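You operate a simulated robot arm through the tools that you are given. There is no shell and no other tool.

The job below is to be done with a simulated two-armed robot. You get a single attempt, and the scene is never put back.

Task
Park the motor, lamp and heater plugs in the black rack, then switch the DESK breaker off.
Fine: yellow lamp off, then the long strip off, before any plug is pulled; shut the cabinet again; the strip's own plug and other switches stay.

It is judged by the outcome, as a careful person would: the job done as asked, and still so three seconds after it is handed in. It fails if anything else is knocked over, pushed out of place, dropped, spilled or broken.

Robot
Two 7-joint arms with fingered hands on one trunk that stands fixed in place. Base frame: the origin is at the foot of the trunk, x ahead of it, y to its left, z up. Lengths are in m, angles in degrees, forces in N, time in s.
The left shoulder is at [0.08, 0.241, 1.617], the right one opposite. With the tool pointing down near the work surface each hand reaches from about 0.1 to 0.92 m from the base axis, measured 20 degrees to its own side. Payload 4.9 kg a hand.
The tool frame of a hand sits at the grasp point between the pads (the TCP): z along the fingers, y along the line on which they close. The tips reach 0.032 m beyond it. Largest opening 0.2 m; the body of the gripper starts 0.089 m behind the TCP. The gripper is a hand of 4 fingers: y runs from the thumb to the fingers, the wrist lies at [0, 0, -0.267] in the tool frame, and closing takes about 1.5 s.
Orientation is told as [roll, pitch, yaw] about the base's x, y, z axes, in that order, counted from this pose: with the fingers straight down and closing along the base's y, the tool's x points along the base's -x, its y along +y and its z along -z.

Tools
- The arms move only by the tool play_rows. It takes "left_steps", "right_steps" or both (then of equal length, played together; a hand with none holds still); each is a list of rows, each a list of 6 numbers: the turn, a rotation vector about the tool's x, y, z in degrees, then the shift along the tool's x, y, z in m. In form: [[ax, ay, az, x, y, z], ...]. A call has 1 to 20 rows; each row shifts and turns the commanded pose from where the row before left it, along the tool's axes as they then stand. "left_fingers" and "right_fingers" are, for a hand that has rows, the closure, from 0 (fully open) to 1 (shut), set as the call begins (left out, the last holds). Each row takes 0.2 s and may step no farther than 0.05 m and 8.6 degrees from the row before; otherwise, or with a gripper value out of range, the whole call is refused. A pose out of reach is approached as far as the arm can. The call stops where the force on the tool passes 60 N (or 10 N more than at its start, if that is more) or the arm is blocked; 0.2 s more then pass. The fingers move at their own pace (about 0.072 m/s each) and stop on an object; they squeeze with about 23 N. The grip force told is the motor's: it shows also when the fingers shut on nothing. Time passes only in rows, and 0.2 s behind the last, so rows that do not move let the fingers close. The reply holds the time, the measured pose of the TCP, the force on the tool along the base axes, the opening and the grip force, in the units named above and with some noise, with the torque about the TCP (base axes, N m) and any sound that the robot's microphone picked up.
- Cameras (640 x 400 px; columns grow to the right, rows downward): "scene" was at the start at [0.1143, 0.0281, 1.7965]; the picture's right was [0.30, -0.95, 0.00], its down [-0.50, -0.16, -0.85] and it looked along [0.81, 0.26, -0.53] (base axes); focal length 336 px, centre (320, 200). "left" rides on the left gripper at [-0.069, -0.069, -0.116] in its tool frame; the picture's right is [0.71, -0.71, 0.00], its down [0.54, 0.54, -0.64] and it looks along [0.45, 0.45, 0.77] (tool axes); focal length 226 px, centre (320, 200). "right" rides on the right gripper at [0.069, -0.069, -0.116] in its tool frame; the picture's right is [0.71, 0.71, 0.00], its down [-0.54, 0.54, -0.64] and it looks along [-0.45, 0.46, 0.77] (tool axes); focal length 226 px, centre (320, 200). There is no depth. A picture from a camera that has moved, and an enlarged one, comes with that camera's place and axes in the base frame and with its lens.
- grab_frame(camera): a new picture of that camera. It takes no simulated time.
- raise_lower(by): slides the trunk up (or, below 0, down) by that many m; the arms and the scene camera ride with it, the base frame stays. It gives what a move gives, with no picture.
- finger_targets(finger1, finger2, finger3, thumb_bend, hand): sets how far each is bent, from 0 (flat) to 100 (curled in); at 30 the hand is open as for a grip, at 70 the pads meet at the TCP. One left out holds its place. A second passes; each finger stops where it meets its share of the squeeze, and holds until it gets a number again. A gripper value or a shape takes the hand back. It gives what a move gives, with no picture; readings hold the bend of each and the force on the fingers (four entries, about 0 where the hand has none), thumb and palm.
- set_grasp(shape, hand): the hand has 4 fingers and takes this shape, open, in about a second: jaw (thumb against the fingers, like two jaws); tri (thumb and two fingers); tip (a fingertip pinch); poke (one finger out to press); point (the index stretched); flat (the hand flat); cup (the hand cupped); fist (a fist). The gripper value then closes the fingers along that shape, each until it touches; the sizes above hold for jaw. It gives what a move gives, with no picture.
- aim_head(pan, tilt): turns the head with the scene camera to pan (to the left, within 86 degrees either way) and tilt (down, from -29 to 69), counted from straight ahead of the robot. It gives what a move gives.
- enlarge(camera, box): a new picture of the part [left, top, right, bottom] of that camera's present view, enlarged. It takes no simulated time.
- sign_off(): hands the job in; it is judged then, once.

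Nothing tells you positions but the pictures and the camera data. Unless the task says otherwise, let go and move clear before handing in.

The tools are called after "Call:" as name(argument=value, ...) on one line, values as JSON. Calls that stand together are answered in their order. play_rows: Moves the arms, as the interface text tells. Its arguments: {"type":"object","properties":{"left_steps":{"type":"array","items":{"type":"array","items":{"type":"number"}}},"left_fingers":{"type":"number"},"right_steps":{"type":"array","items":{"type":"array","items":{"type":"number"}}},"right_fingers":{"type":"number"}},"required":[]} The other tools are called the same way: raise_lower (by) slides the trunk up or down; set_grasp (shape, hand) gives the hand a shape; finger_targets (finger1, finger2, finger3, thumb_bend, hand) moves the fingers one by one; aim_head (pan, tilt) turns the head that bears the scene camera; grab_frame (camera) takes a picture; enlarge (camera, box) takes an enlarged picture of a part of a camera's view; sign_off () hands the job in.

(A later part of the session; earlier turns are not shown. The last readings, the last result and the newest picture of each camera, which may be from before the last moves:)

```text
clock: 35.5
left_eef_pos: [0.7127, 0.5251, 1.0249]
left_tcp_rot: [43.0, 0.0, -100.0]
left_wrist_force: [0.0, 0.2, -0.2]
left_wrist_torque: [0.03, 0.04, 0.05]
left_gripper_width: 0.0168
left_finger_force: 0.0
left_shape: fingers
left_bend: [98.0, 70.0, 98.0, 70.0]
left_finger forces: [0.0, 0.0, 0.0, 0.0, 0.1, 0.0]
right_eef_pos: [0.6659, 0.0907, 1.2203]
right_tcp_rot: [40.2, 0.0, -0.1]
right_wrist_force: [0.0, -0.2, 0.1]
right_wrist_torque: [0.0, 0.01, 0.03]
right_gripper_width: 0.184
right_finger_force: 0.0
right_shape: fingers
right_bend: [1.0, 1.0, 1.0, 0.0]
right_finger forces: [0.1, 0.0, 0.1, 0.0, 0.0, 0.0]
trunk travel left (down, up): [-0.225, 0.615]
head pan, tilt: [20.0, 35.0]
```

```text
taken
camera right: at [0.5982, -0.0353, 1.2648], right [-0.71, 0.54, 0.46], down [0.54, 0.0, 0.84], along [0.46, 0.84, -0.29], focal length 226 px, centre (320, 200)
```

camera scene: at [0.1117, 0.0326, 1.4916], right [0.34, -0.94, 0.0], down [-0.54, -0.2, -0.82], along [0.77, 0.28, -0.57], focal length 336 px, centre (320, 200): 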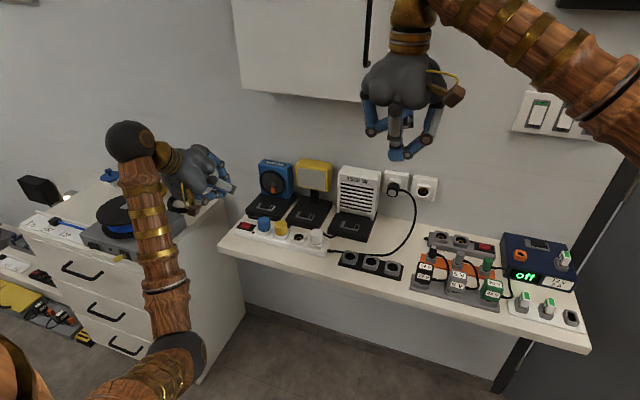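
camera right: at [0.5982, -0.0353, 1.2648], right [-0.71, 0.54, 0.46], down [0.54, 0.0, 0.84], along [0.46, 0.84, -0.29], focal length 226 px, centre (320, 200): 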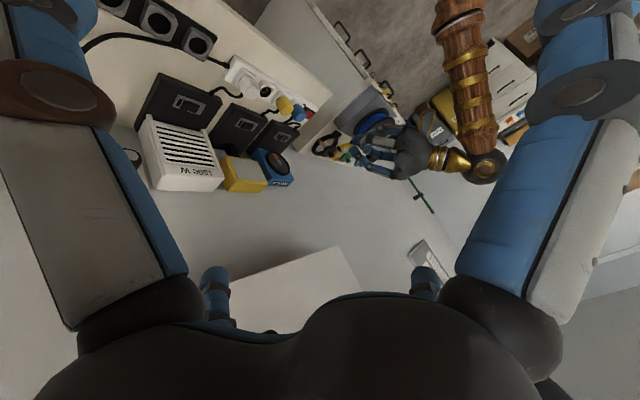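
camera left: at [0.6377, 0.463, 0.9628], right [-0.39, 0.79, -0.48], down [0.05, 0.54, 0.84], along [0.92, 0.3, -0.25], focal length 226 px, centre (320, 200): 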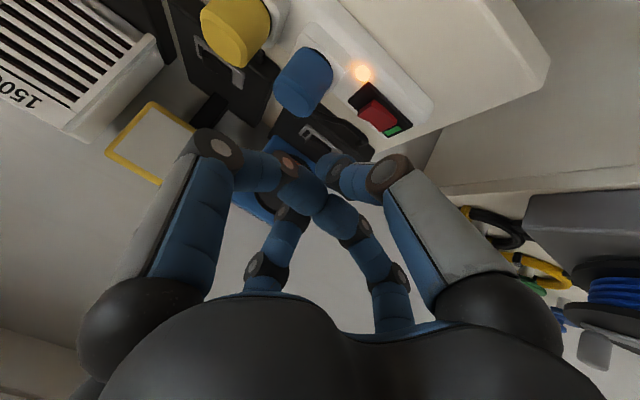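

Call:
play_rows(right_steps=[[0, 0, 0, -0.025, -0.0165, 0.0352], [0, 0, 0, -0.025, -0.0165, 0.0352], [0, 0, 0, -0.025, -0.0165, 0.0352], [0, 0, 0, -0.025, -0.0165, 0.0352]])

Call:
grab_frame(camera="right")

Call:
enlarge(camera="right", box=[200, 40, 360, 140])

```text
clock: 36.5
left_eef_pos: [0.7124, 0.5264, 1.0238]
left_tcp_rot: [43.0, -0.2, -99.9]
left_wrist_force: [0.1, -0.1, 0.0]
left_wrist_torque: [-0.06, 0.04, -0.02]
left_gripper_width: 0.0167
left_finger_force: 0.0
left_shape: fingers
left_bend: [98.0, 70.0, 98.0, 70.0]
left_finger forces: [0.0, 0.0, 0.0, 0.1, 0.1, 0.0]
right_eef_pos: [0.7672, 0.1351, 1.0664]
right_tcp_rot: [40.1, -0.1, -0.1]
right_wrist_force: [0.4, 0.7, 0.0]
right_wrist_torque: [-0.01, -0.01, 0.01]
right_gripper_width: 0.1839
right_finger_force: 0.1
right_shape: fingers
right_bend: [1.0, 1.0, 1.0, 0.0]
right_finger forces: [0.0, 0.0, 0.0, 0.0, 0.1, 0.1]
trunk travel left (down, up): [-0.225, 0.615]
head pan, tilt: [20.0, 35.0]
```

```text
taken
camera right: at [0.6992, 0.0087, 1.112], right [-0.71, 0.54, 0.45], down [0.54, 0.0, 0.84], along [0.46, 0.84, -0.29], focal length 226 px, centre (320, 200)
```

right: 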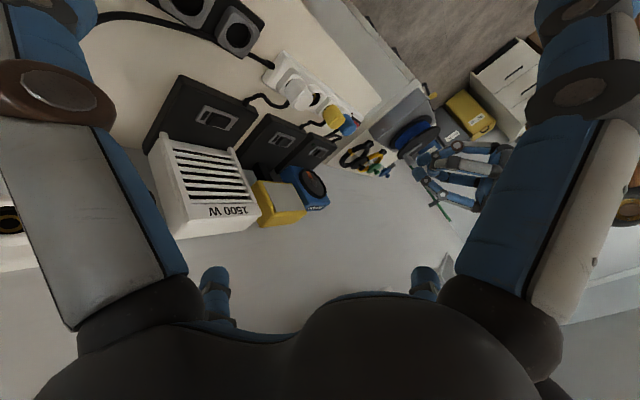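

```text
4.00 times, centred on (280, 90) of right
camera zoom: at [0.6992, 0.0087, 1.112], right [-0.71, 0.54, 0.45], down [0.54, 0.0, 0.84], along [0.46, 0.84, -0.29], focal length 904 px, centre (480, 640)
```

zoom: 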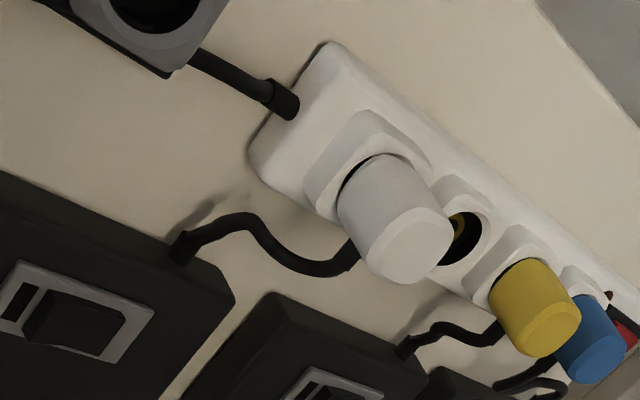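

The cables leave the plugs on the wall side at about mid-height. I'll move the right hand back out of the way and stand the left hand upright at yaw -90° for a front-to-back pinch, thumb and finger 2 half open.

Call:
finger_targets(hand="left", finger1=100, finger2=48, finger3=100, thumb_bend=48)

Call:
play_rows(left_steps=[[7.16667, 0, 0, 0, 0, 0], [7.16667, 0, 0, 0, 0, 0], [7.16667, 0, 0, 0, 0, 0], [7.16667, 0, 0, 0, 0, 0], [7.16667, 0, 0, 0, 0, 0], [7.16667, 0, 0, 0, 0, 0], [0, 0, -5, 0, 0, 0], [0, 0, -5, 0, 0, 0]], right_steps=[[0, 0, 0, 0.0271, -0.0029, -0.0325], [0, 0, 0, 0.0271, -0.0029, -0.0325], [0, 0, 0, 0.0271, -0.0029, -0.0325], [0, 0, 0, 0.0271, -0.0029, -0.0325], [0, 0, 0, 0.0271, -0.0029, -0.0325], [0, 0, 0, 0.0271, -0.0029, -0.0325], [0, 0, 0, 0.0271, -0.0029, -0.0325], [0, 0, 0, 0.0271, -0.0029, -0.0325]])

Call:
grab_frame(camera="scene")

Call:
grab_frame(camera="right")

Call:
grab_frame(camera="left")

```text
clock: 37.5
left_eef_pos: [0.7118, 0.5264, 1.0248]
left_tcp_rot: [43.0, 0.0, -100.1]
left_wrist_force: [-0.1, 0.6, -0.6]
left_wrist_torque: [0.02, 0.02, -0.02]
left_gripper_width: 0.0615
left_finger_force: 0.0
left_shape: fingers
left_bend: [98.0, 48.0, 98.0, 48.0]
left_finger forces: [0.1, 0.0, 0.0, 0.0, 0.0, 0.0]
right_eef_pos: [0.7659, 0.1348, 1.0686]
right_tcp_rot: [40.0, 0.0, -0.1]
right_wrist_force: [0.5, 1.2, 0.5]
right_wrist_torque: [0.0, 0.02, -0.03]
right_gripper_width: 0.184
right_finger_force: 0.0
right_shape: fingers
right_bend: [1.0, 1.0, 1.0, 0.0]
right_finger forces: [0.0, 0.0, 0.0, 0.1, 0.0, 0.0]
trunk travel left (down, up): [-0.225, 0.615]
head pan, tilt: [20.0, 35.0]
```

```text
clock: 39.3
left_eef_pos: [0.7151, 0.5237, 1.0241]
left_tcp_rot: [0.0, 0.0, -89.9]
left_wrist_force: [-1.1, 0.0, -0.5]
left_wrist_torque: [0.02, -0.01, 0.01]
left_gripper_width: 0.0612
left_finger_force: 0.0
left_shape: fingers
left_bend: [98.0, 48.0, 98.0, 48.0]
left_finger forces: [0.1, 0.1, 0.0, 0.0, 0.0, 0.1]
right_eef_pos: [0.545, -0.0522, 1.2519]
right_tcp_rot: [40.0, 0.0, 0.0]
right_wrist_force: [-0.9, 0.4, -0.8]
right_wrist_torque: [0.01, 0.0, -0.01]
right_gripper_width: 0.1839
right_finger_force: 0.0
right_shape: fingers
right_bend: [1.0, 1.0, 1.0, 0.0]
right_finger forces: [0.1, 0.1, 0.0, 0.0, 0.1, 0.0]
trunk travel left (down, up): [-0.225, 0.615]
head pan, tilt: [20.0, 35.0]
```

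```text
taken
camera scene: at [0.1103, 0.0296, 1.4918], right [0.34, -0.94, 0.0], down [-0.54, -0.2, -0.82], along [0.77, 0.28, -0.57], focal length 336 px, centre (320, 200)
```

scene: 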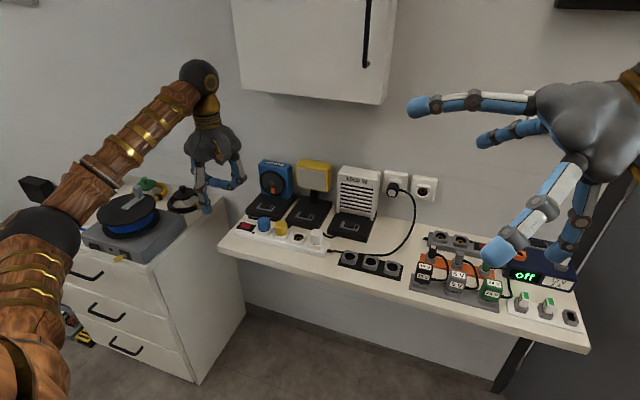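

```text
taken
camera right: at [0.4765, -0.1787, 1.2974], right [-0.71, 0.54, 0.46], down [0.54, 0.0, 0.84], along [0.45, 0.84, -0.29], focal length 226 px, centre (320, 200)
```

right: 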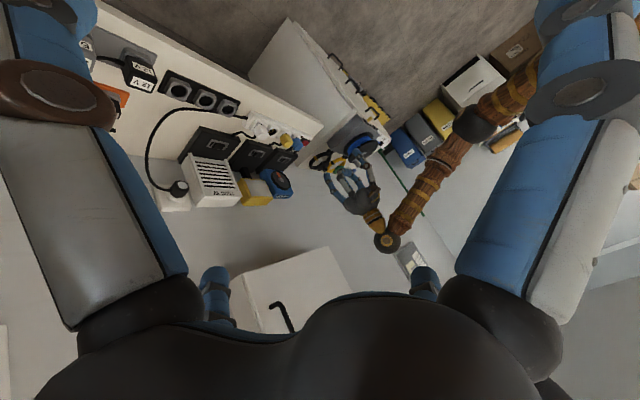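

```text
taken
camera left: at [0.6478, 0.4537, 1.1402], right [-0.71, 0.71, 0.0], down [0.54, 0.54, 0.64], along [0.45, 0.46, -0.77], focal length 226 px, centre (320, 200)
```

left: 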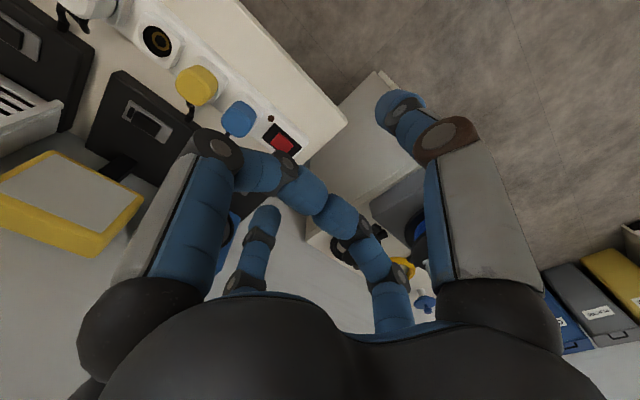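

Fingers 1 and 3 meet at the centre like a bar near the TCP; this could usefully act as a stop on top of the plug. I'll measure its height and the open tips from zoomed views.

Call:
enlarge(camera="scene", box=[170, 110, 270, 220])

Call:
enlarge(camera="right", box=[310, 140, 410, 240])

Call:
enlarge(camera="left", box=[220, 120, 440, 270])

```text
3.64 times, centred on (220, 165) of scene
camera zoom: at [0.1103, 0.0296, 1.4918], right [0.34, -0.94, 0.0], down [-0.54, -0.2, -0.82], along [0.77, 0.28, -0.57], focal length 1223 px, centre (684, 327)
```

zoom: 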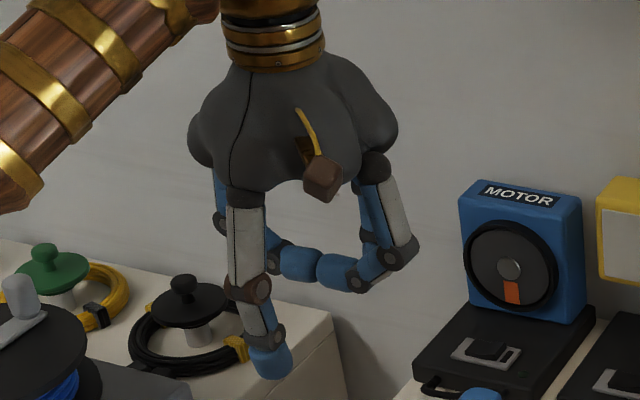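

```text
4.00 times, centred on (360, 190) of right
camera zoom: at [0.4765, -0.1787, 1.2974], right [-0.71, 0.54, 0.46], down [0.54, 0.0, 0.84], along [0.45, 0.84, -0.29], focal length 904 px, centre (160, 240)
```

zoom: 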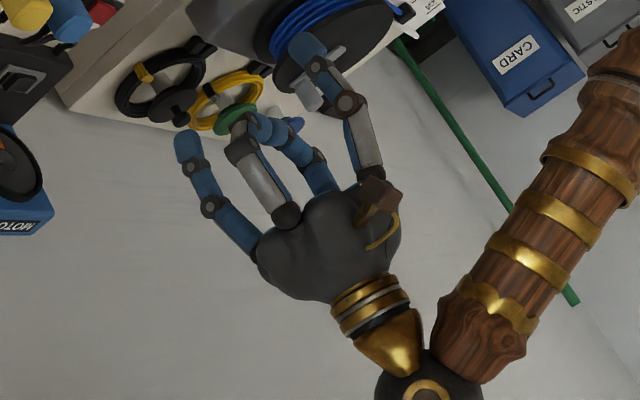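

```text
2.67 times, centred on (330, 195) of left
camera zoom: at [0.6478, 0.4537, 1.1402], right [-0.71, 0.71, 0.0], down [0.54, 0.54, 0.64], along [0.45, 0.46, -0.77], focal length 603 px, centre (293, 213)
```

zoom: 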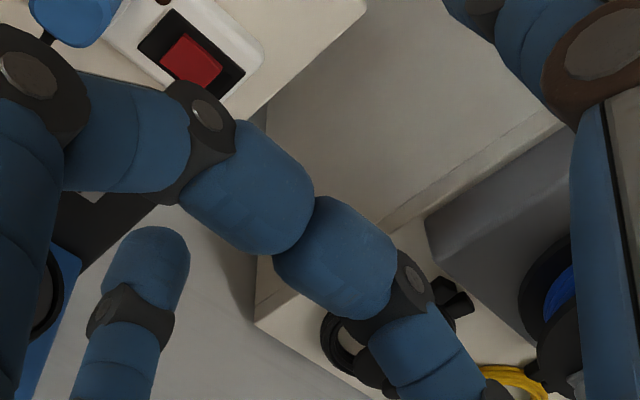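

The bar's underside is about 1 cm below the TCP, so with the plug top against it the tips will grip the upper half of the plug above the cable. I'll move above the heater plug and use the left camera for fine alignment.

Call:
play_rows(left_steps=[[0, 0, 0, -0.0393, 0.0122, 0.004], [0, 0, 0, -0.0393, 0.0122, 0.004], [0, 0, 0, -0.0393, 0.0122, 0.004], [0, 0, 0, -0.0393, 0.0122, 0.004], [0, 0, 0, -0.0393, 0.0122, 0.004], [0, 0, 0, -0.0393, 0.0122, 0.004]])

Call:
grab_frame(camera="left")

Call:
enlarge(camera="scene", box=[240, 130, 400, 270])

Call:
enlarge(camera="right", box=[140, 80, 320, 220])

```text
clock: 40.7
left_eef_pos: [0.7955, 0.2837, 1.0016]
left_tcp_rot: [-0.1, 0.1, -90.0]
left_wrist_force: [0.4, 0.1, -0.7]
left_wrist_torque: [0.0, 0.01, 0.03]
left_gripper_width: 0.0614
left_finger_force: 0.1
left_shape: fingers
left_bend: [98.0, 48.0, 98.0, 48.0]
left_finger forces: [0.0, 0.1, 0.1, 0.1, 0.0, 0.0]
right_eef_pos: [0.5471, -0.0527, 1.2512]
right_tcp_rot: [40.2, 0.2, -0.1]
right_wrist_force: [0.8, -0.6, -0.1]
right_wrist_torque: [0.03, 0.04, 0.0]
right_gripper_width: 0.1842
right_finger_force: 0.0
right_shape: fingers
right_bend: [1.0, 1.0, 1.0, 0.0]
right_finger forces: [0.1, 0.0, 0.0, 0.1, 0.0, 0.0]
trunk travel left (down, up): [-0.225, 0.615]
head pan, tilt: [20.0, 35.0]
```

```text
taken
camera left: at [0.7277, 0.2143, 1.1165], right [-0.71, 0.71, 0.0], down [0.54, 0.54, 0.64], along [0.45, 0.46, -0.77], focal length 226 px, centre (320, 200)
```

left: 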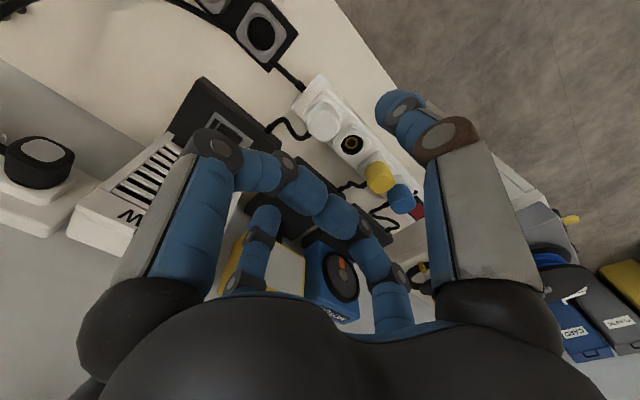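

```text
2.86 times, centred on (320, 200) of scene
camera zoom: at [0.1128, 0.029, 1.4916], right [0.34, -0.94, 0.0], down [-0.54, -0.2, -0.82], along [0.77, 0.28, -0.57], focal length 961 px, centre (320, 200)
```

zoom: 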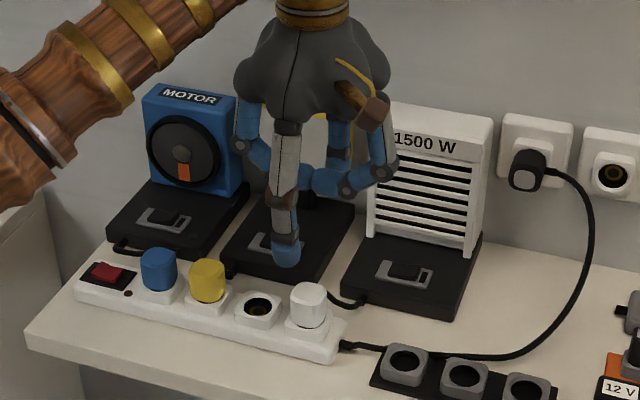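

```text
2.86 times, centred on (230, 150) of right
camera zoom: at [0.4791, -0.1792, 1.2964], right [-0.71, 0.54, 0.46], down [0.54, 0.0, 0.84], along [0.46, 0.84, -0.29], focal length 646 px, centre (577, 343)
```

zoom: 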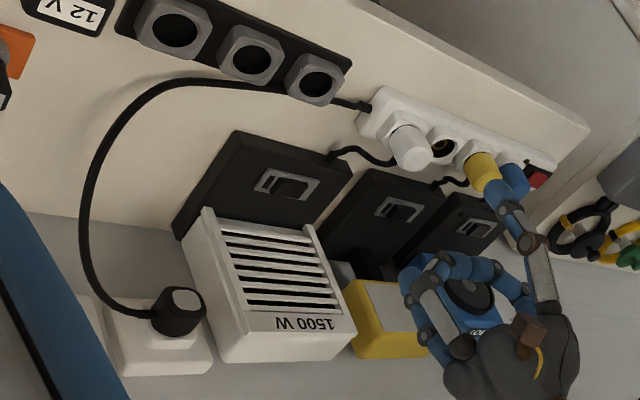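

Call:
enlarge(camera="left", box=[280, 60, 440, 220])

Call:
play_rows(left_steps=[[0, 0, 0, 0, 0, 0]])

```text
2.50 times, centred on (360, 140) of left
camera zoom: at [0.7277, 0.2143, 1.1165], right [-0.71, 0.71, 0.0], down [0.54, 0.54, 0.64], along [0.45, 0.46, -0.77], focal length 565 px, centre (220, 350)
```

zoom: 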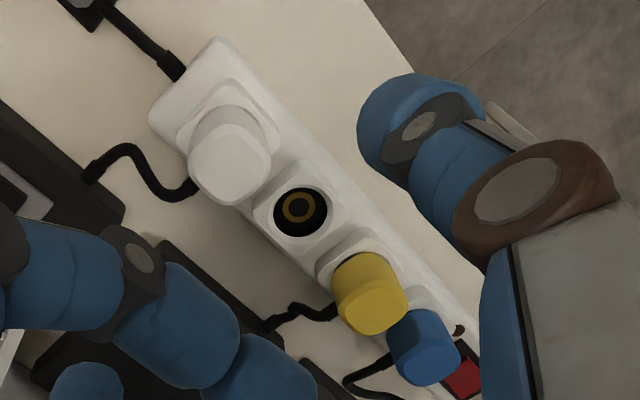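

```text
clock: 41.1
left_eef_pos: [0.7957, 0.2848, 1.0011]
left_tcp_rot: [-0.1, 0.0, -90.0]
left_wrist_force: [-0.4, -0.6, -0.6]
left_wrist_torque: [0.02, 0.03, -0.01]
left_gripper_width: 0.0612
left_finger_force: 0.0
left_shape: fingers
left_bend: [98.0, 48.0, 98.0, 48.0]
left_finger forces: [0.1, 0.0, 0.1, 0.0, 0.1, 0.0]
right_eef_pos: [0.5457, -0.0524, 1.2518]
right_tcp_rot: [40.0, -0.1, -0.1]
right_wrist_force: [-0.1, 0.0, -0.5]
right_wrist_torque: [0.01, 0.01, -0.02]
right_gripper_width: 0.1843
right_finger_force: 0.0
right_shape: fingers
right_bend: [1.0, 1.0, 1.0, 0.0]
right_finger forces: [0.0, 0.0, 0.1, 0.0, 0.1, 0.0]
trunk travel left (down, up): [-0.225, 0.615]
head pan, tilt: [20.0, 35.0]
```

Refined: the heater plug's top centre is about (0.794, 0.289, 0.876). I'll descend to just above it and check clearances.

Call:
play_rows(left_steps=[[0, 0, 0, 0.004, -0.0015, 0.03], [0, 0, 0, 0, 0, 0.03], [0, 0, 0, 0, 0, 0.03], [0, 0, 0, 0, 0, 0.01]])

Call:
grab_frame(camera="left")

Call:
enlarge(camera="scene", box=[270, 160, 380, 260])

Call:
enlarge(camera="right", box=[200, 80, 320, 180])

```text
clock: 42.1
left_eef_pos: [0.7912, 0.2903, 0.8997]
left_tcp_rot: [0.0, 0.0, -90.0]
left_wrist_force: [0.2, 1.1, -0.7]
left_wrist_torque: [0.02, -0.02, -0.01]
left_gripper_width: 0.0617
left_finger_force: 0.2
left_shape: fingers
left_bend: [98.0, 48.0, 98.0, 48.0]
left_finger forces: [0.0, 0.0, 0.0, 0.0, 0.1, 0.0]
right_eef_pos: [0.5465, -0.0505, 1.2518]
right_tcp_rot: [40.0, 0.0, 0.0]
right_wrist_force: [-0.4, -0.4, 0.3]
right_wrist_torque: [0.0, -0.01, 0.01]
right_gripper_width: 0.1842
right_finger_force: 0.1
right_shape: fingers
right_bend: [1.0, 1.0, 1.0, 0.0]
right_finger forces: [0.1, 0.0, 0.0, 0.1, 0.1, 0.0]
trunk travel left (down, up): [-0.225, 0.615]
head pan, tilt: [20.0, 35.0]
```

```text
taken
camera left: at [0.7235, 0.2211, 1.0151], right [-0.71, 0.71, 0.0], down [0.54, 0.54, 0.64], along [0.45, 0.45, -0.77], focal length 226 px, centre (320, 200)
```

left: 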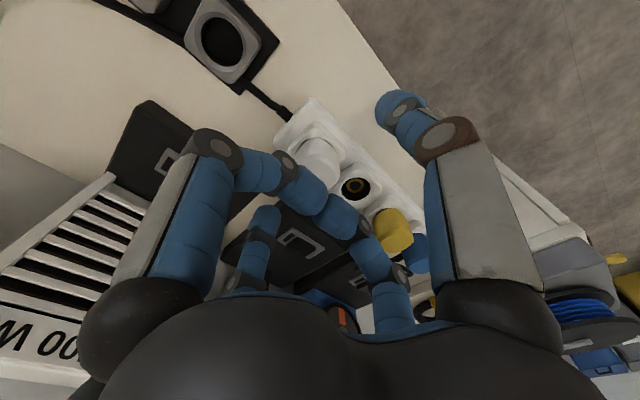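

```text
4.00 times, centred on (325, 210) of scene
camera zoom: at [0.1117, 0.0309, 1.4917], right [0.34, -0.94, 0.0], down [-0.54, -0.2, -0.82], along [0.77, 0.28, -0.57], focal length 1346 px, centre (300, 160)
```

zoom: 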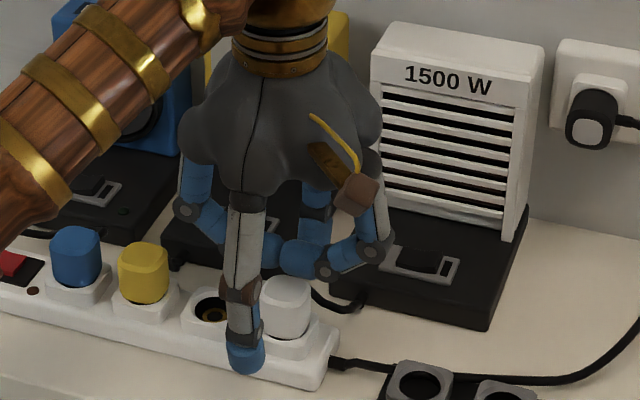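

```text
4.00 times, centred on (260, 130) of right
camera zoom: at [0.4781, -0.1775, 1.2971], right [-0.71, 0.54, 0.45], down [0.54, 0.0, 0.84], along [0.46, 0.84, -0.29], focal length 904 px, centre (560, 480)
```

zoom: 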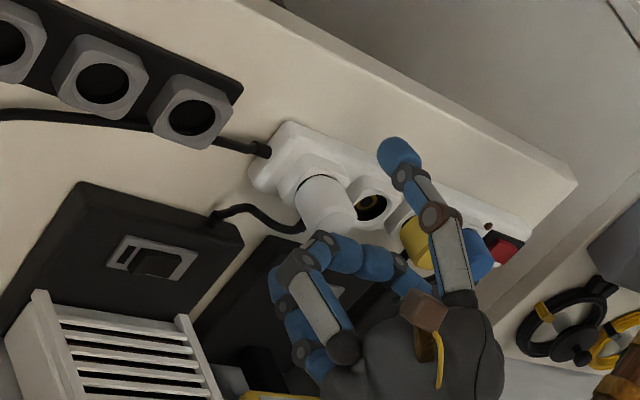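

Thumb and plug line up as computed. I'll lower the last centimetre gently, watching for contact on the plug's top.

Call:
play_rows(left_steps=[[0, 0, 0, -0.001, 0.002, 0.005], [0, 0, 0, 0, 0, 0.004], [0, 0, 0, 0, 0, 0.002]])

Call:
finger_targets(hand="left", finger2=62, thumb_bend=62)

Call:
enlarge(camera="left", box=[240, 80, 440, 240])

Call:
enlarge(camera="scene", box=[280, 190, 350, 255])

Call:
enlarge(camera="right", box=[220, 100, 310, 170])

```text
clock: 42.9
left_eef_pos: [0.7916, 0.2897, 0.8892]
left_tcp_rot: [0.0, -0.1, -90.0]
left_wrist_force: [-0.2, 0.8, 0.2]
left_wrist_torque: [-0.04, -0.02, 0.0]
left_gripper_width: 0.0614
left_finger_force: 0.0
left_shape: fingers
left_bend: [98.0, 48.0, 98.0, 48.0]
left_finger forces: [0.0, 0.0, 0.1, 0.1, 0.0, 0.0]
right_eef_pos: [0.546, -0.0502, 1.2525]
right_tcp_rot: [40.0, 0.0, -0.1]
right_wrist_force: [0.1, 0.0, -0.1]
right_wrist_torque: [0.01, 0.0, -0.03]
right_gripper_width: 0.184
right_finger_force: 0.1
right_shape: fingers
right_bend: [1.0, 1.0, 1.0, 0.0]
right_finger forces: [0.1, 0.0, 0.0, 0.1, 0.0, 0.1]
trunk travel left (down, up): [-0.225, 0.615]
head pan, tilt: [20.0, 35.0]
```

```text
clock: 43.9
left_eef_pos: [0.7918, 0.2905, 0.8883]
left_tcp_rot: [0.0, -0.1, -90.0]
left_wrist_force: [0.6, 1.0, 0.2]
left_wrist_torque: [-0.02, 0.01, -0.02]
left_gripper_width: 0.0322
left_finger_force: 0.3
left_shape: fingers
left_bend: [98.0, 62.0, 98.0, 62.0]
left_finger forces: [0.1, 0.1, 0.0, 0.0, 0.1, 0.0]
right_eef_pos: [0.5463, -0.0514, 1.2522]
right_tcp_rot: [40.0, 0.0, -0.1]
right_wrist_force: [0.0, -0.6, -0.8]
right_wrist_torque: [0.01, 0.0, -0.01]
right_gripper_width: 0.1836
right_finger_force: 0.0
right_shape: fingers
right_bend: [1.0, 1.0, 1.0, 0.0]
right_finger forces: [0.0, 0.0, 0.0, 0.1, 0.0, 0.1]
trunk travel left (down, up): [-0.225, 0.615]
head pan, tilt: [20.0, 35.0]
```

```text
2.50 times, centred on (340, 160) of left
camera zoom: at [0.7236, 0.2209, 1.0048], right [-0.71, 0.71, 0.0], down [0.54, 0.54, 0.64], along [0.45, 0.45, -0.77], focal length 565 px, centre (270, 300)
```

zoom: 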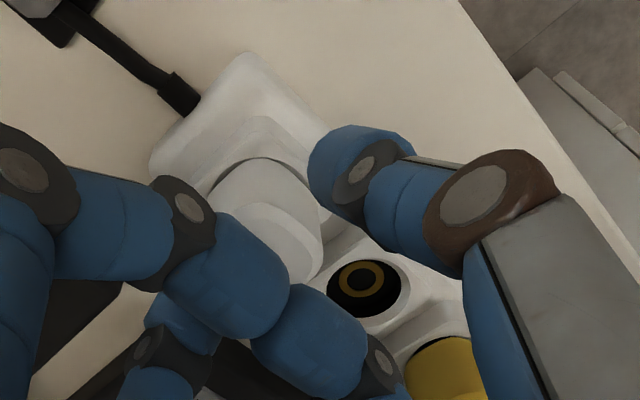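

```text
6.15 times, centred on (315, 222) of scene
camera zoom: at [0.1117, 0.0309, 1.4916], right [0.34, -0.94, 0.0], down [-0.54, -0.2, -0.82], along [0.77, 0.28, -0.57], focal length 2070 px, centre (351, 62)
```

zoom: 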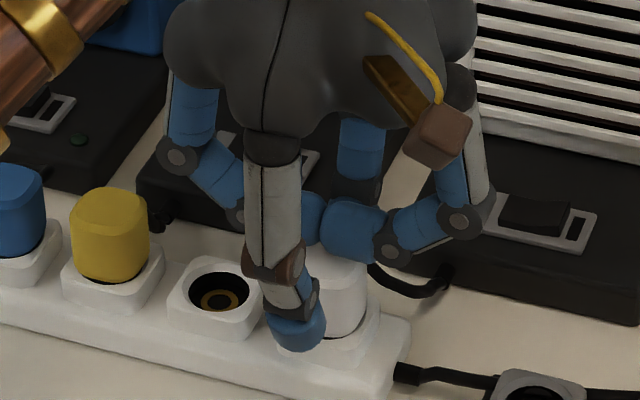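

```text
5.71 times, centred on (265, 135) of right
camera zoom: at [0.4781, -0.1776, 1.2971], right [-0.71, 0.54, 0.45], down [0.54, 0.0, 0.84], along [0.46, 0.84, -0.29], focal length 1292 px, centre (634, 571)
```

zoom: 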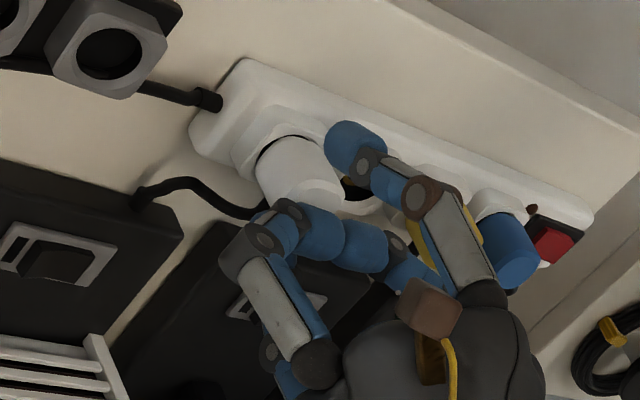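

The plug lies centred between thumb and finger 2, no contact yet at bend 62. I'll close fully to squeeze.

Call:
finger_targets(hand="left", finger2=80, thumb_bend=80)

Call:
enlarge(camera="left", box=[240, 80, 440, 240])

Call:
enlarge(camera="scene", box=[280, 190, 350, 255])

Call:
enlarge(camera="right", box=[220, 100, 310, 170])

```text
clock: 44.9
left_eef_pos: [0.7908, 0.2896, 0.8887]
left_tcp_rot: [-0.1, 0.1, -90.1]
left_wrist_force: [-12.0, -1.1, -6.1]
left_wrist_torque: [-0.04, 0.17, -0.01]
left_gripper_width: 0.0241
left_finger_force: 13.4
left_shape: fingers
left_bend: [98.0, 63.0, 98.0, 66.0]
left_finger forces: [0.1, 7.5, 0.1, 0.0, 19.8, 0.1]
right_eef_pos: [0.5442, -0.0513, 1.2521]
right_tcp_rot: [39.9, 0.0, 0.0]
right_wrist_force: [0.0, 0.5, 1.1]
right_wrist_torque: [0.01, 0.0, 0.02]
right_gripper_width: 0.1842
right_finger_force: 0.0
right_shape: fingers
right_bend: [1.0, 1.0, 1.0, 0.0]
right_finger forces: [0.1, 0.1, 0.1, 0.0, 0.1, 0.0]
trunk travel left (down, up): [-0.225, 0.615]
head pan, tilt: [20.0, 35.0]
```

```text
2.50 times, centred on (340, 160) of left
camera zoom: at [0.7229, 0.221, 1.0047], right [-0.71, 0.71, 0.0], down [0.54, 0.54, 0.64], along [0.45, 0.45, -0.77], focal length 565 px, centre (270, 300)
```

zoom: 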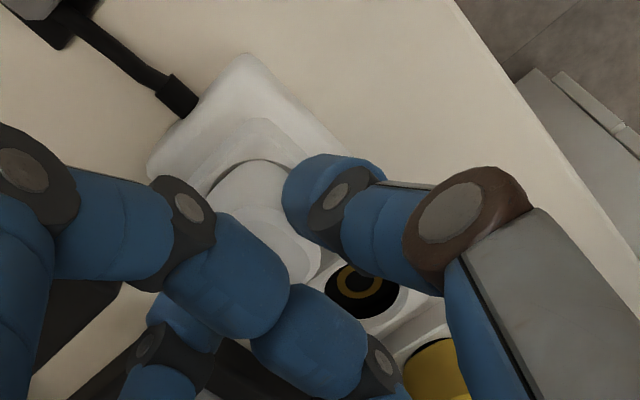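

```text
6.15 times, centred on (315, 222) of scene
camera zoom: at [0.111, 0.0311, 1.4916], right [0.34, -0.94, 0.0], down [-0.54, -0.2, -0.82], along [0.77, 0.28, -0.57], focal length 2070 px, centre (351, 62)
```

zoom: 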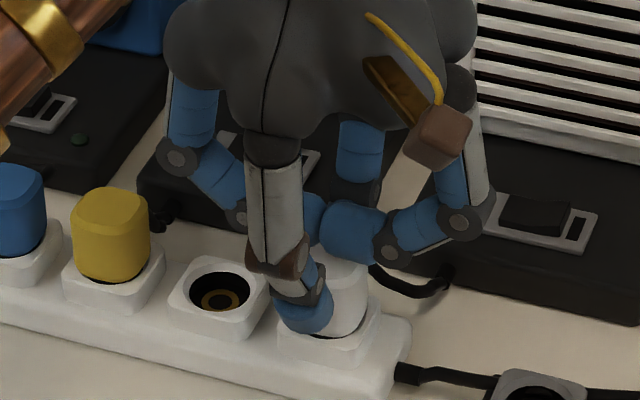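

```text
5.71 times, centred on (265, 135) of right
camera zoom: at [0.4775, -0.1774, 1.2972], right [-0.71, 0.54, 0.45], down [0.54, 0.0, 0.84], along [0.46, 0.84, -0.29], focal length 1292 px, centre (634, 571)
```

zoom: 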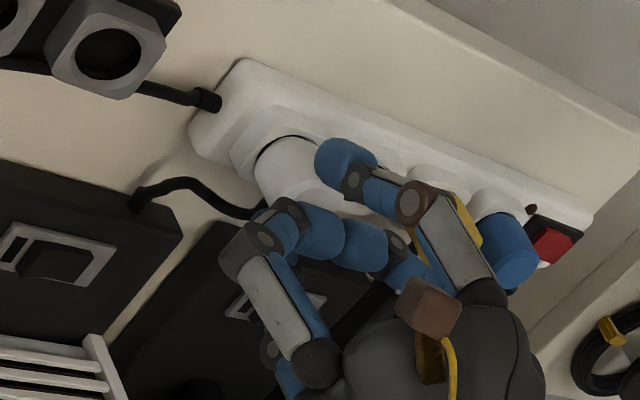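

The grip is on: thumb 20 N, finger 2 7.5 N, so the hand is slightly off-centre. I'll shift the hand 2 mm toward the robot to balance it.

Call:
play_rows(left_steps=[[0, 0, 0, 0, -0.002, 0], [0, 0, 0, 0, 0, 0]])

```text
clock: 45.5
left_eef_pos: [0.7909, 0.2904, 0.8894]
left_tcp_rot: [-0.1, -0.1, -90.1]
left_wrist_force: [-6.2, -0.9, -7.6]
left_wrist_torque: [-0.02, -0.05, 0.01]
left_gripper_width: 0.0233
left_finger_force: 12.5
left_shape: fingers
left_bend: [98.0, 62.0, 98.0, 66.0]
left_finger forces: [0.0, 9.8, 0.0, 0.0, 15.2, 0.0]
right_eef_pos: [0.5463, -0.0517, 1.2513]
right_tcp_rot: [40.0, 0.0, -0.1]
right_wrist_force: [-0.4, -0.1, -0.2]
right_wrist_torque: [0.0, 0.02, -0.02]
right_gripper_width: 0.1839
right_finger_force: 0.1
right_shape: fingers
right_bend: [1.0, 1.0, 1.0, 0.0]
right_finger forces: [0.0, 0.1, 0.0, 0.0, 0.1, 0.1]
trunk travel left (down, up): [-0.225, 0.615]
head pan, tilt: [20.0, 35.0]
```

Call:
play_rows(left_steps=[[0, 0, 0, 0, -0.002, 0], [0, 0, 0, 0, 0, 0], [0, 0, 0, 0, 0, -0.003], [0, 0, 0, 0, 0, -0.003]])

Call:
enlarge(camera="scene", box=[280, 190, 350, 255])

```text
clock: 46.5
left_eef_pos: [0.7873, 0.2895, 0.8943]
left_tcp_rot: [0.0, 0.1, -89.9]
left_wrist_force: [0.1, -0.8, -0.1]
left_wrist_torque: [0.0, 0.02, 0.01]
left_gripper_width: 0.0134
left_finger_force: 13.9
left_shape: fingers
left_bend: [98.0, 60.0, 98.0, 74.0]
left_finger forces: [0.0, 13.7, 0.0, 0.1, 13.6, 0.1]
right_eef_pos: [0.5457, -0.0504, 1.2514]
right_tcp_rot: [40.1, 0.0, -0.1]
right_wrist_force: [0.7, -0.9, -0.2]
right_wrist_torque: [0.01, 0.0, 0.03]
right_gripper_width: 0.1841
right_finger_force: 0.1
right_shape: fingers
right_bend: [1.0, 1.0, 1.0, 0.0]
right_finger forces: [0.0, 0.0, 0.1, 0.1, 0.0, 0.0]
trunk travel left (down, up): [-0.225, 0.615]
head pan, tilt: [20.0, 35.0]
```

```text
6.15 times, centred on (315, 222) of scene
camera zoom: at [0.1119, 0.0311, 1.4917], right [0.34, -0.94, 0.0], down [-0.54, -0.2, -0.82], along [0.77, 0.28, -0.57], focal length 2070 px, centre (351, 62)
```

zoom: 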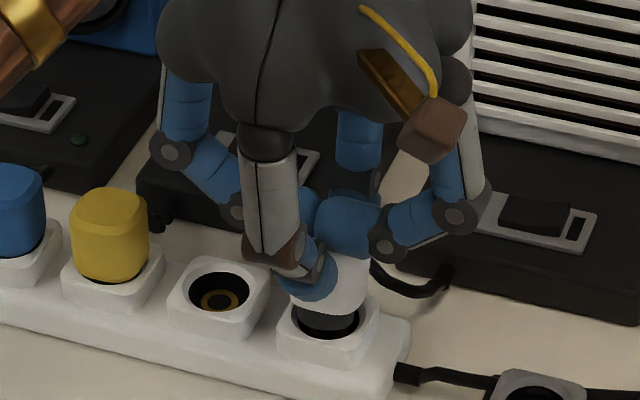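

The plug has popped up out of the socket with balanced 13.7 N grip. I'll check its pose from the other cameras.

Call:
enlarge(camera="left", box=[240, 80, 440, 240])

Call:
enlarge(camera="right", box=[220, 100, 310, 170])

Call:
enlarge(camera="scene", box=[305, 208, 350, 248])

```text
2.50 times, centred on (340, 160) of left
camera zoom: at [0.7188, 0.2217, 1.011], right [-0.71, 0.71, 0.0], down [0.54, 0.54, 0.64], along [0.45, 0.45, -0.77], focal length 565 px, centre (270, 300)
```

zoom: 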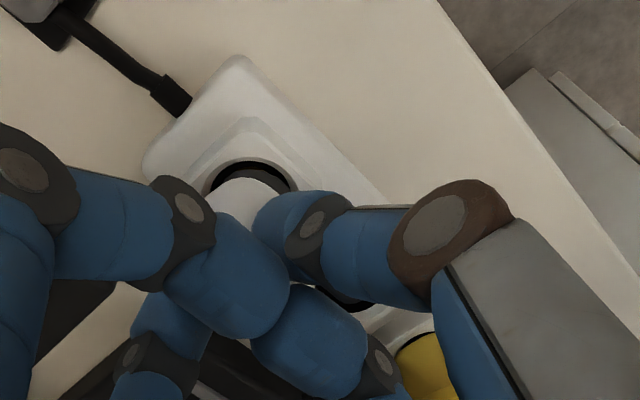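

```text
5.71 times, centred on (265, 135) of right
camera zoom: at [0.4782, -0.1774, 1.2971], right [-0.71, 0.54, 0.45], down [0.54, 0.0, 0.84], along [0.46, 0.84, -0.29], focal length 1292 px, centre (634, 571)
```

zoom: 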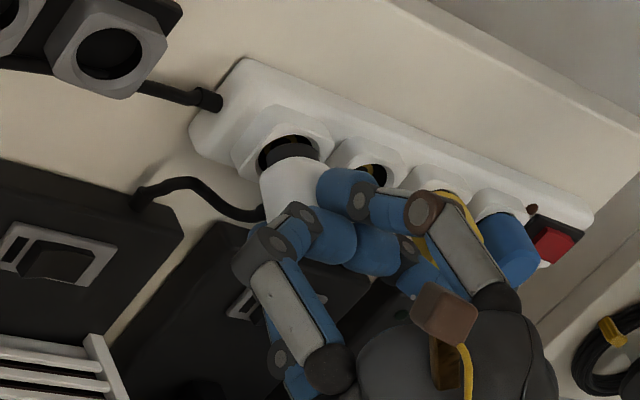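

```text
10.00 times, centred on (328, 228) of scene
camera zoom: at [0.1119, 0.0311, 1.4917], right [0.34, -0.94, 0.0], down [-0.54, -0.2, -0.82], along [0.77, 0.28, -0.57], focal length 3364 px, centre (245, -80)
```

zoom: 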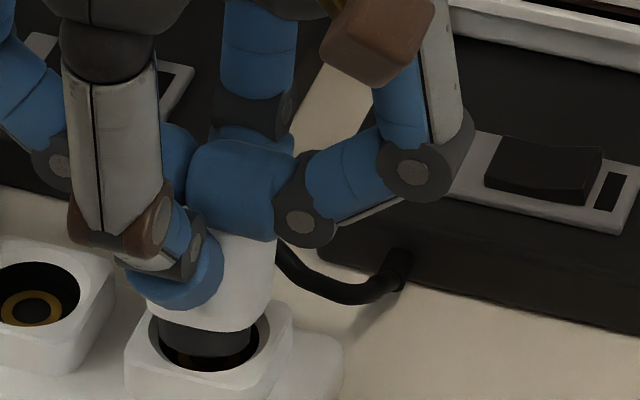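

The plug is held between thumb, finger 2 and the bar above. I'll lift it straight up slowly.

Call:
play_rows(left_steps=[[0, 0, 0, 0, 0, -0.006], [0, 0, 0, 0, 0, -0.008], [0, 0, 0, 0, 0, -0.01], [0, 0, 0, 0, 0, -0.015], [0, 0, 0, 0, 0, -0.02]])

Call:
enlarge(camera="scene", box=[270, 150, 380, 250])

Call:
grab_frame(camera="right")

Call:
enlarge(camera="left", box=[240, 80, 440, 240])

```text
clock: 47.7
left_eef_pos: [0.787, 0.2904, 0.9543]
left_tcp_rot: [0.0, 0.0, -90.0]
left_wrist_force: [-0.1, -0.4, -0.5]
left_wrist_torque: [0.0, 0.01, -0.01]
left_gripper_width: 0.0136
left_finger_force: 13.5
left_shape: fingers
left_bend: [98.0, 60.0, 98.0, 74.0]
left_finger forces: [0.0, 13.7, 0.0, 0.0, 13.6, 0.1]
right_eef_pos: [0.5454, -0.0498, 1.2524]
right_tcp_rot: [40.0, 0.0, -0.1]
right_wrist_force: [-1.1, 0.6, -0.4]
right_wrist_torque: [-0.02, -0.03, -0.04]
right_gripper_width: 0.184
right_finger_force: 0.1
right_shape: fingers
right_bend: [1.0, 1.0, 1.0, 0.0]
right_finger forces: [0.0, 0.0, 0.1, 0.0, 0.1, 0.0]
trunk travel left (down, up): [-0.225, 0.615]
head pan, tilt: [20.0, 35.0]
```

```text
4.00 times, centred on (325, 200) of scene
camera zoom: at [0.1112, 0.0307, 1.4916], right [0.34, -0.94, 0.0], down [-0.54, -0.2, -0.82], along [0.77, 0.28, -0.57], focal length 1346 px, centre (300, 200)
```

zoom: 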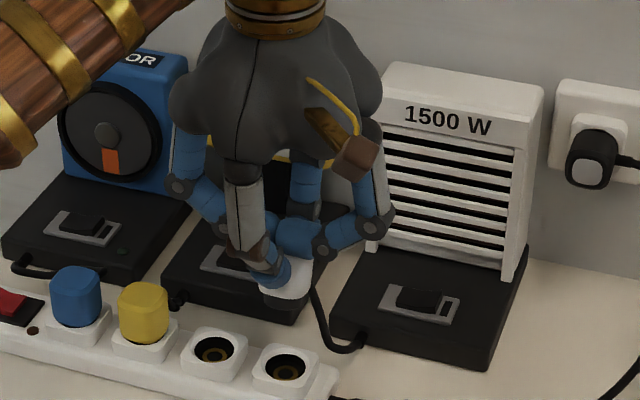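

```text
taken
camera right: at [0.4776, -0.1778, 1.2972], right [-0.71, 0.54, 0.45], down [0.54, 0.0, 0.84], along [0.46, 0.84, -0.29], focal length 226 px, centre (320, 200)
```

right: 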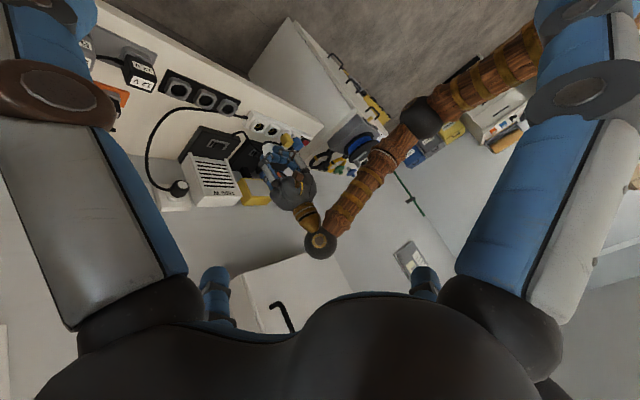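

```text
2.50 times, centred on (340, 160) of left
camera zoom: at [0.7182, 0.2213, 1.0711], right [-0.71, 0.71, 0.0], down [0.54, 0.54, 0.64], along [0.45, 0.46, -0.77], focal length 565 px, centre (270, 300)
```

zoom: 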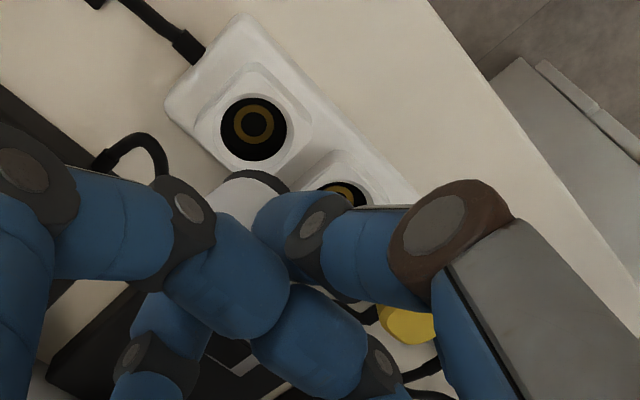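

Call:
enlarge(camera="scene", box=[300, 195, 335, 230])

Call:
enlarge(camera="right", box=[240, 120, 310, 175])

Call:
enlarge(camera="left", box=[290, 130, 370, 200])

```text
11.43 times, centred on (318, 212) of scene
camera zoom: at [0.1112, 0.0307, 1.4916], right [0.34, -0.94, 0.0], down [-0.54, -0.2, -0.82], along [0.77, 0.28, -0.57], focal length 3845 px, centre (349, 57)
```

zoom: 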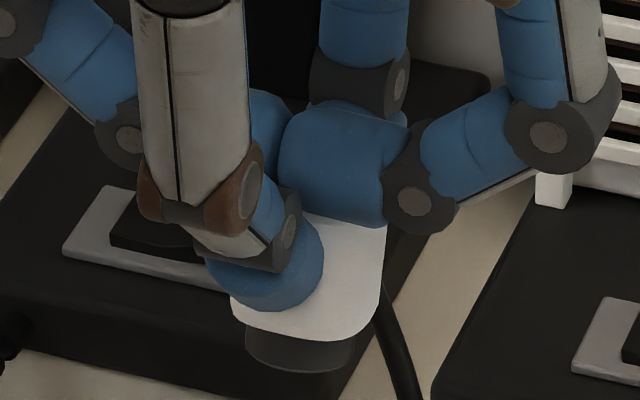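

```text
7.27 times, centred on (275, 148) of right
camera zoom: at [0.4776, -0.1778, 1.2972], right [-0.71, 0.54, 0.45], down [0.54, 0.0, 0.84], along [0.46, 0.84, -0.29], focal length 1644 px, centre (647, 582)
```

zoom: 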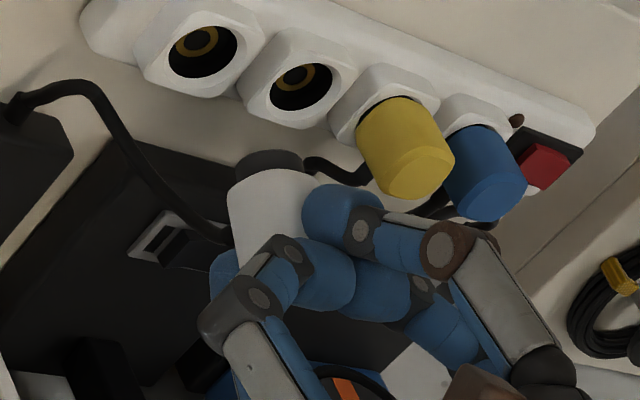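

```text
5.71 times, centred on (330, 165) of left
camera zoom: at [0.7182, 0.2213, 1.0711], right [-0.71, 0.71, 0.0], down [0.54, 0.54, 0.64], along [0.45, 0.46, -0.77], focal length 1292 px, centre (263, 400)
```

zoom: 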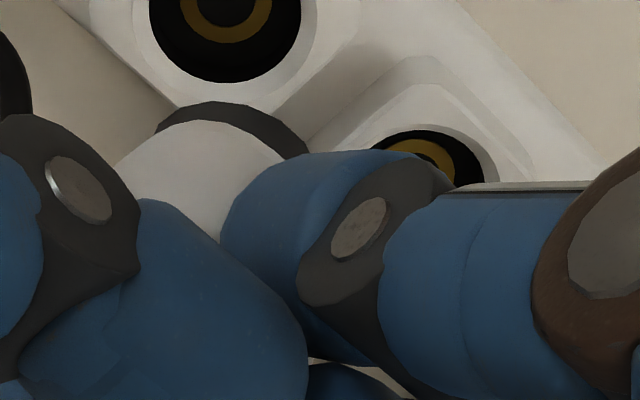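

The heater plug is free and held, but it seems tilted about 20° with its barrel leaning toward the robot. I'll tilt the hand to compensate and recheck.

Call:
play_rows(left_steps=[[0, 0, 0, 0, 0, -0.02], [-6.6667, 0, 0, 0, 0, 0], [-6.6667, 0, 0, 0, 0, 0], [-6.6667, 0, 0, 0, 0, 0]])

Call:
enlarge(camera="scene", box=[285, 180, 335, 230])

Call:
enlarge(camera="right", box=[240, 110, 320, 180])

Call:
grab_frame(camera="left")

```text
clock: 48.7
left_eef_pos: [0.7874, 0.2901, 0.9751]
left_tcp_rot: [20.1, -0.1, -90.0]
left_wrist_force: [0.1, -0.5, -1.1]
left_wrist_torque: [0.01, 0.01, -0.02]
left_gripper_width: 0.0135
left_finger_force: 13.6
left_shape: fingers
left_bend: [98.0, 60.0, 98.0, 74.0]
left_finger forces: [0.0, 13.8, 0.0, 0.0, 13.7, 0.0]
right_eef_pos: [0.5451, -0.0496, 1.2524]
right_tcp_rot: [40.0, 0.1, -0.2]
right_wrist_force: [-0.5, 0.3, 0.0]
right_wrist_torque: [-0.03, 0.03, 0.0]
right_gripper_width: 0.184
right_finger_force: 0.0
right_shape: fingers
right_bend: [1.0, 1.0, 1.0, 0.0]
right_finger forces: [0.0, 0.0, 0.0, 0.0, 0.0, 0.0]
trunk travel left (down, up): [-0.225, 0.615]
head pan, tilt: [20.0, 35.0]
```

```text
8.00 times, centred on (310, 205) of scene
camera zoom: at [0.1111, 0.0312, 1.4918], right [0.34, -0.94, 0.0], down [-0.54, -0.2, -0.82], along [0.77, 0.28, -0.57], focal length 2691 px, centre (400, 160)
```

zoom: 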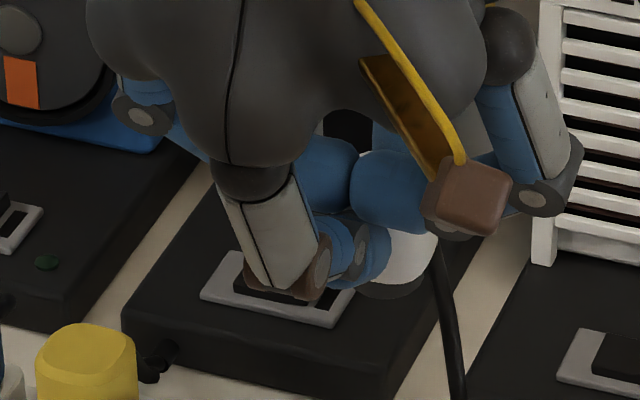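

```text
5.71 times, centred on (280, 145) of right
camera zoom: at [0.4775, -0.1774, 1.2974], right [-0.71, 0.54, 0.45], down [0.54, 0.0, 0.84], along [0.46, 0.84, -0.29], focal length 1292 px, centre (549, 514)
```

zoom: 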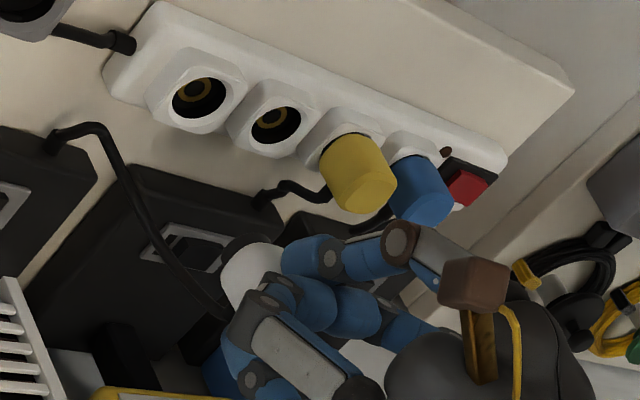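

```text
taken
camera left: at [0.6829, 0.2213, 1.06], right [-0.66, 0.71, -0.24], down [0.29, 0.54, 0.79], along [0.69, 0.45, -0.56], focal length 226 px, centre (320, 200)
```

left: 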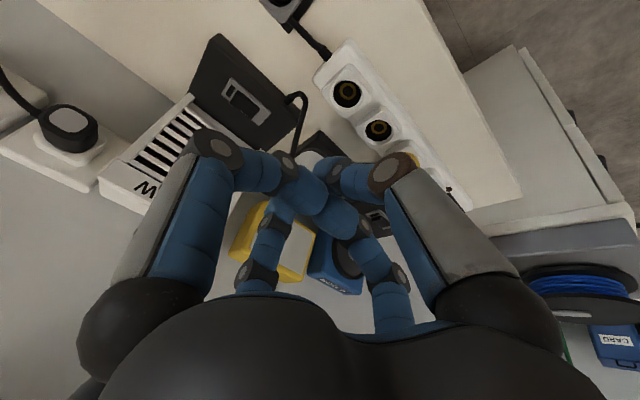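

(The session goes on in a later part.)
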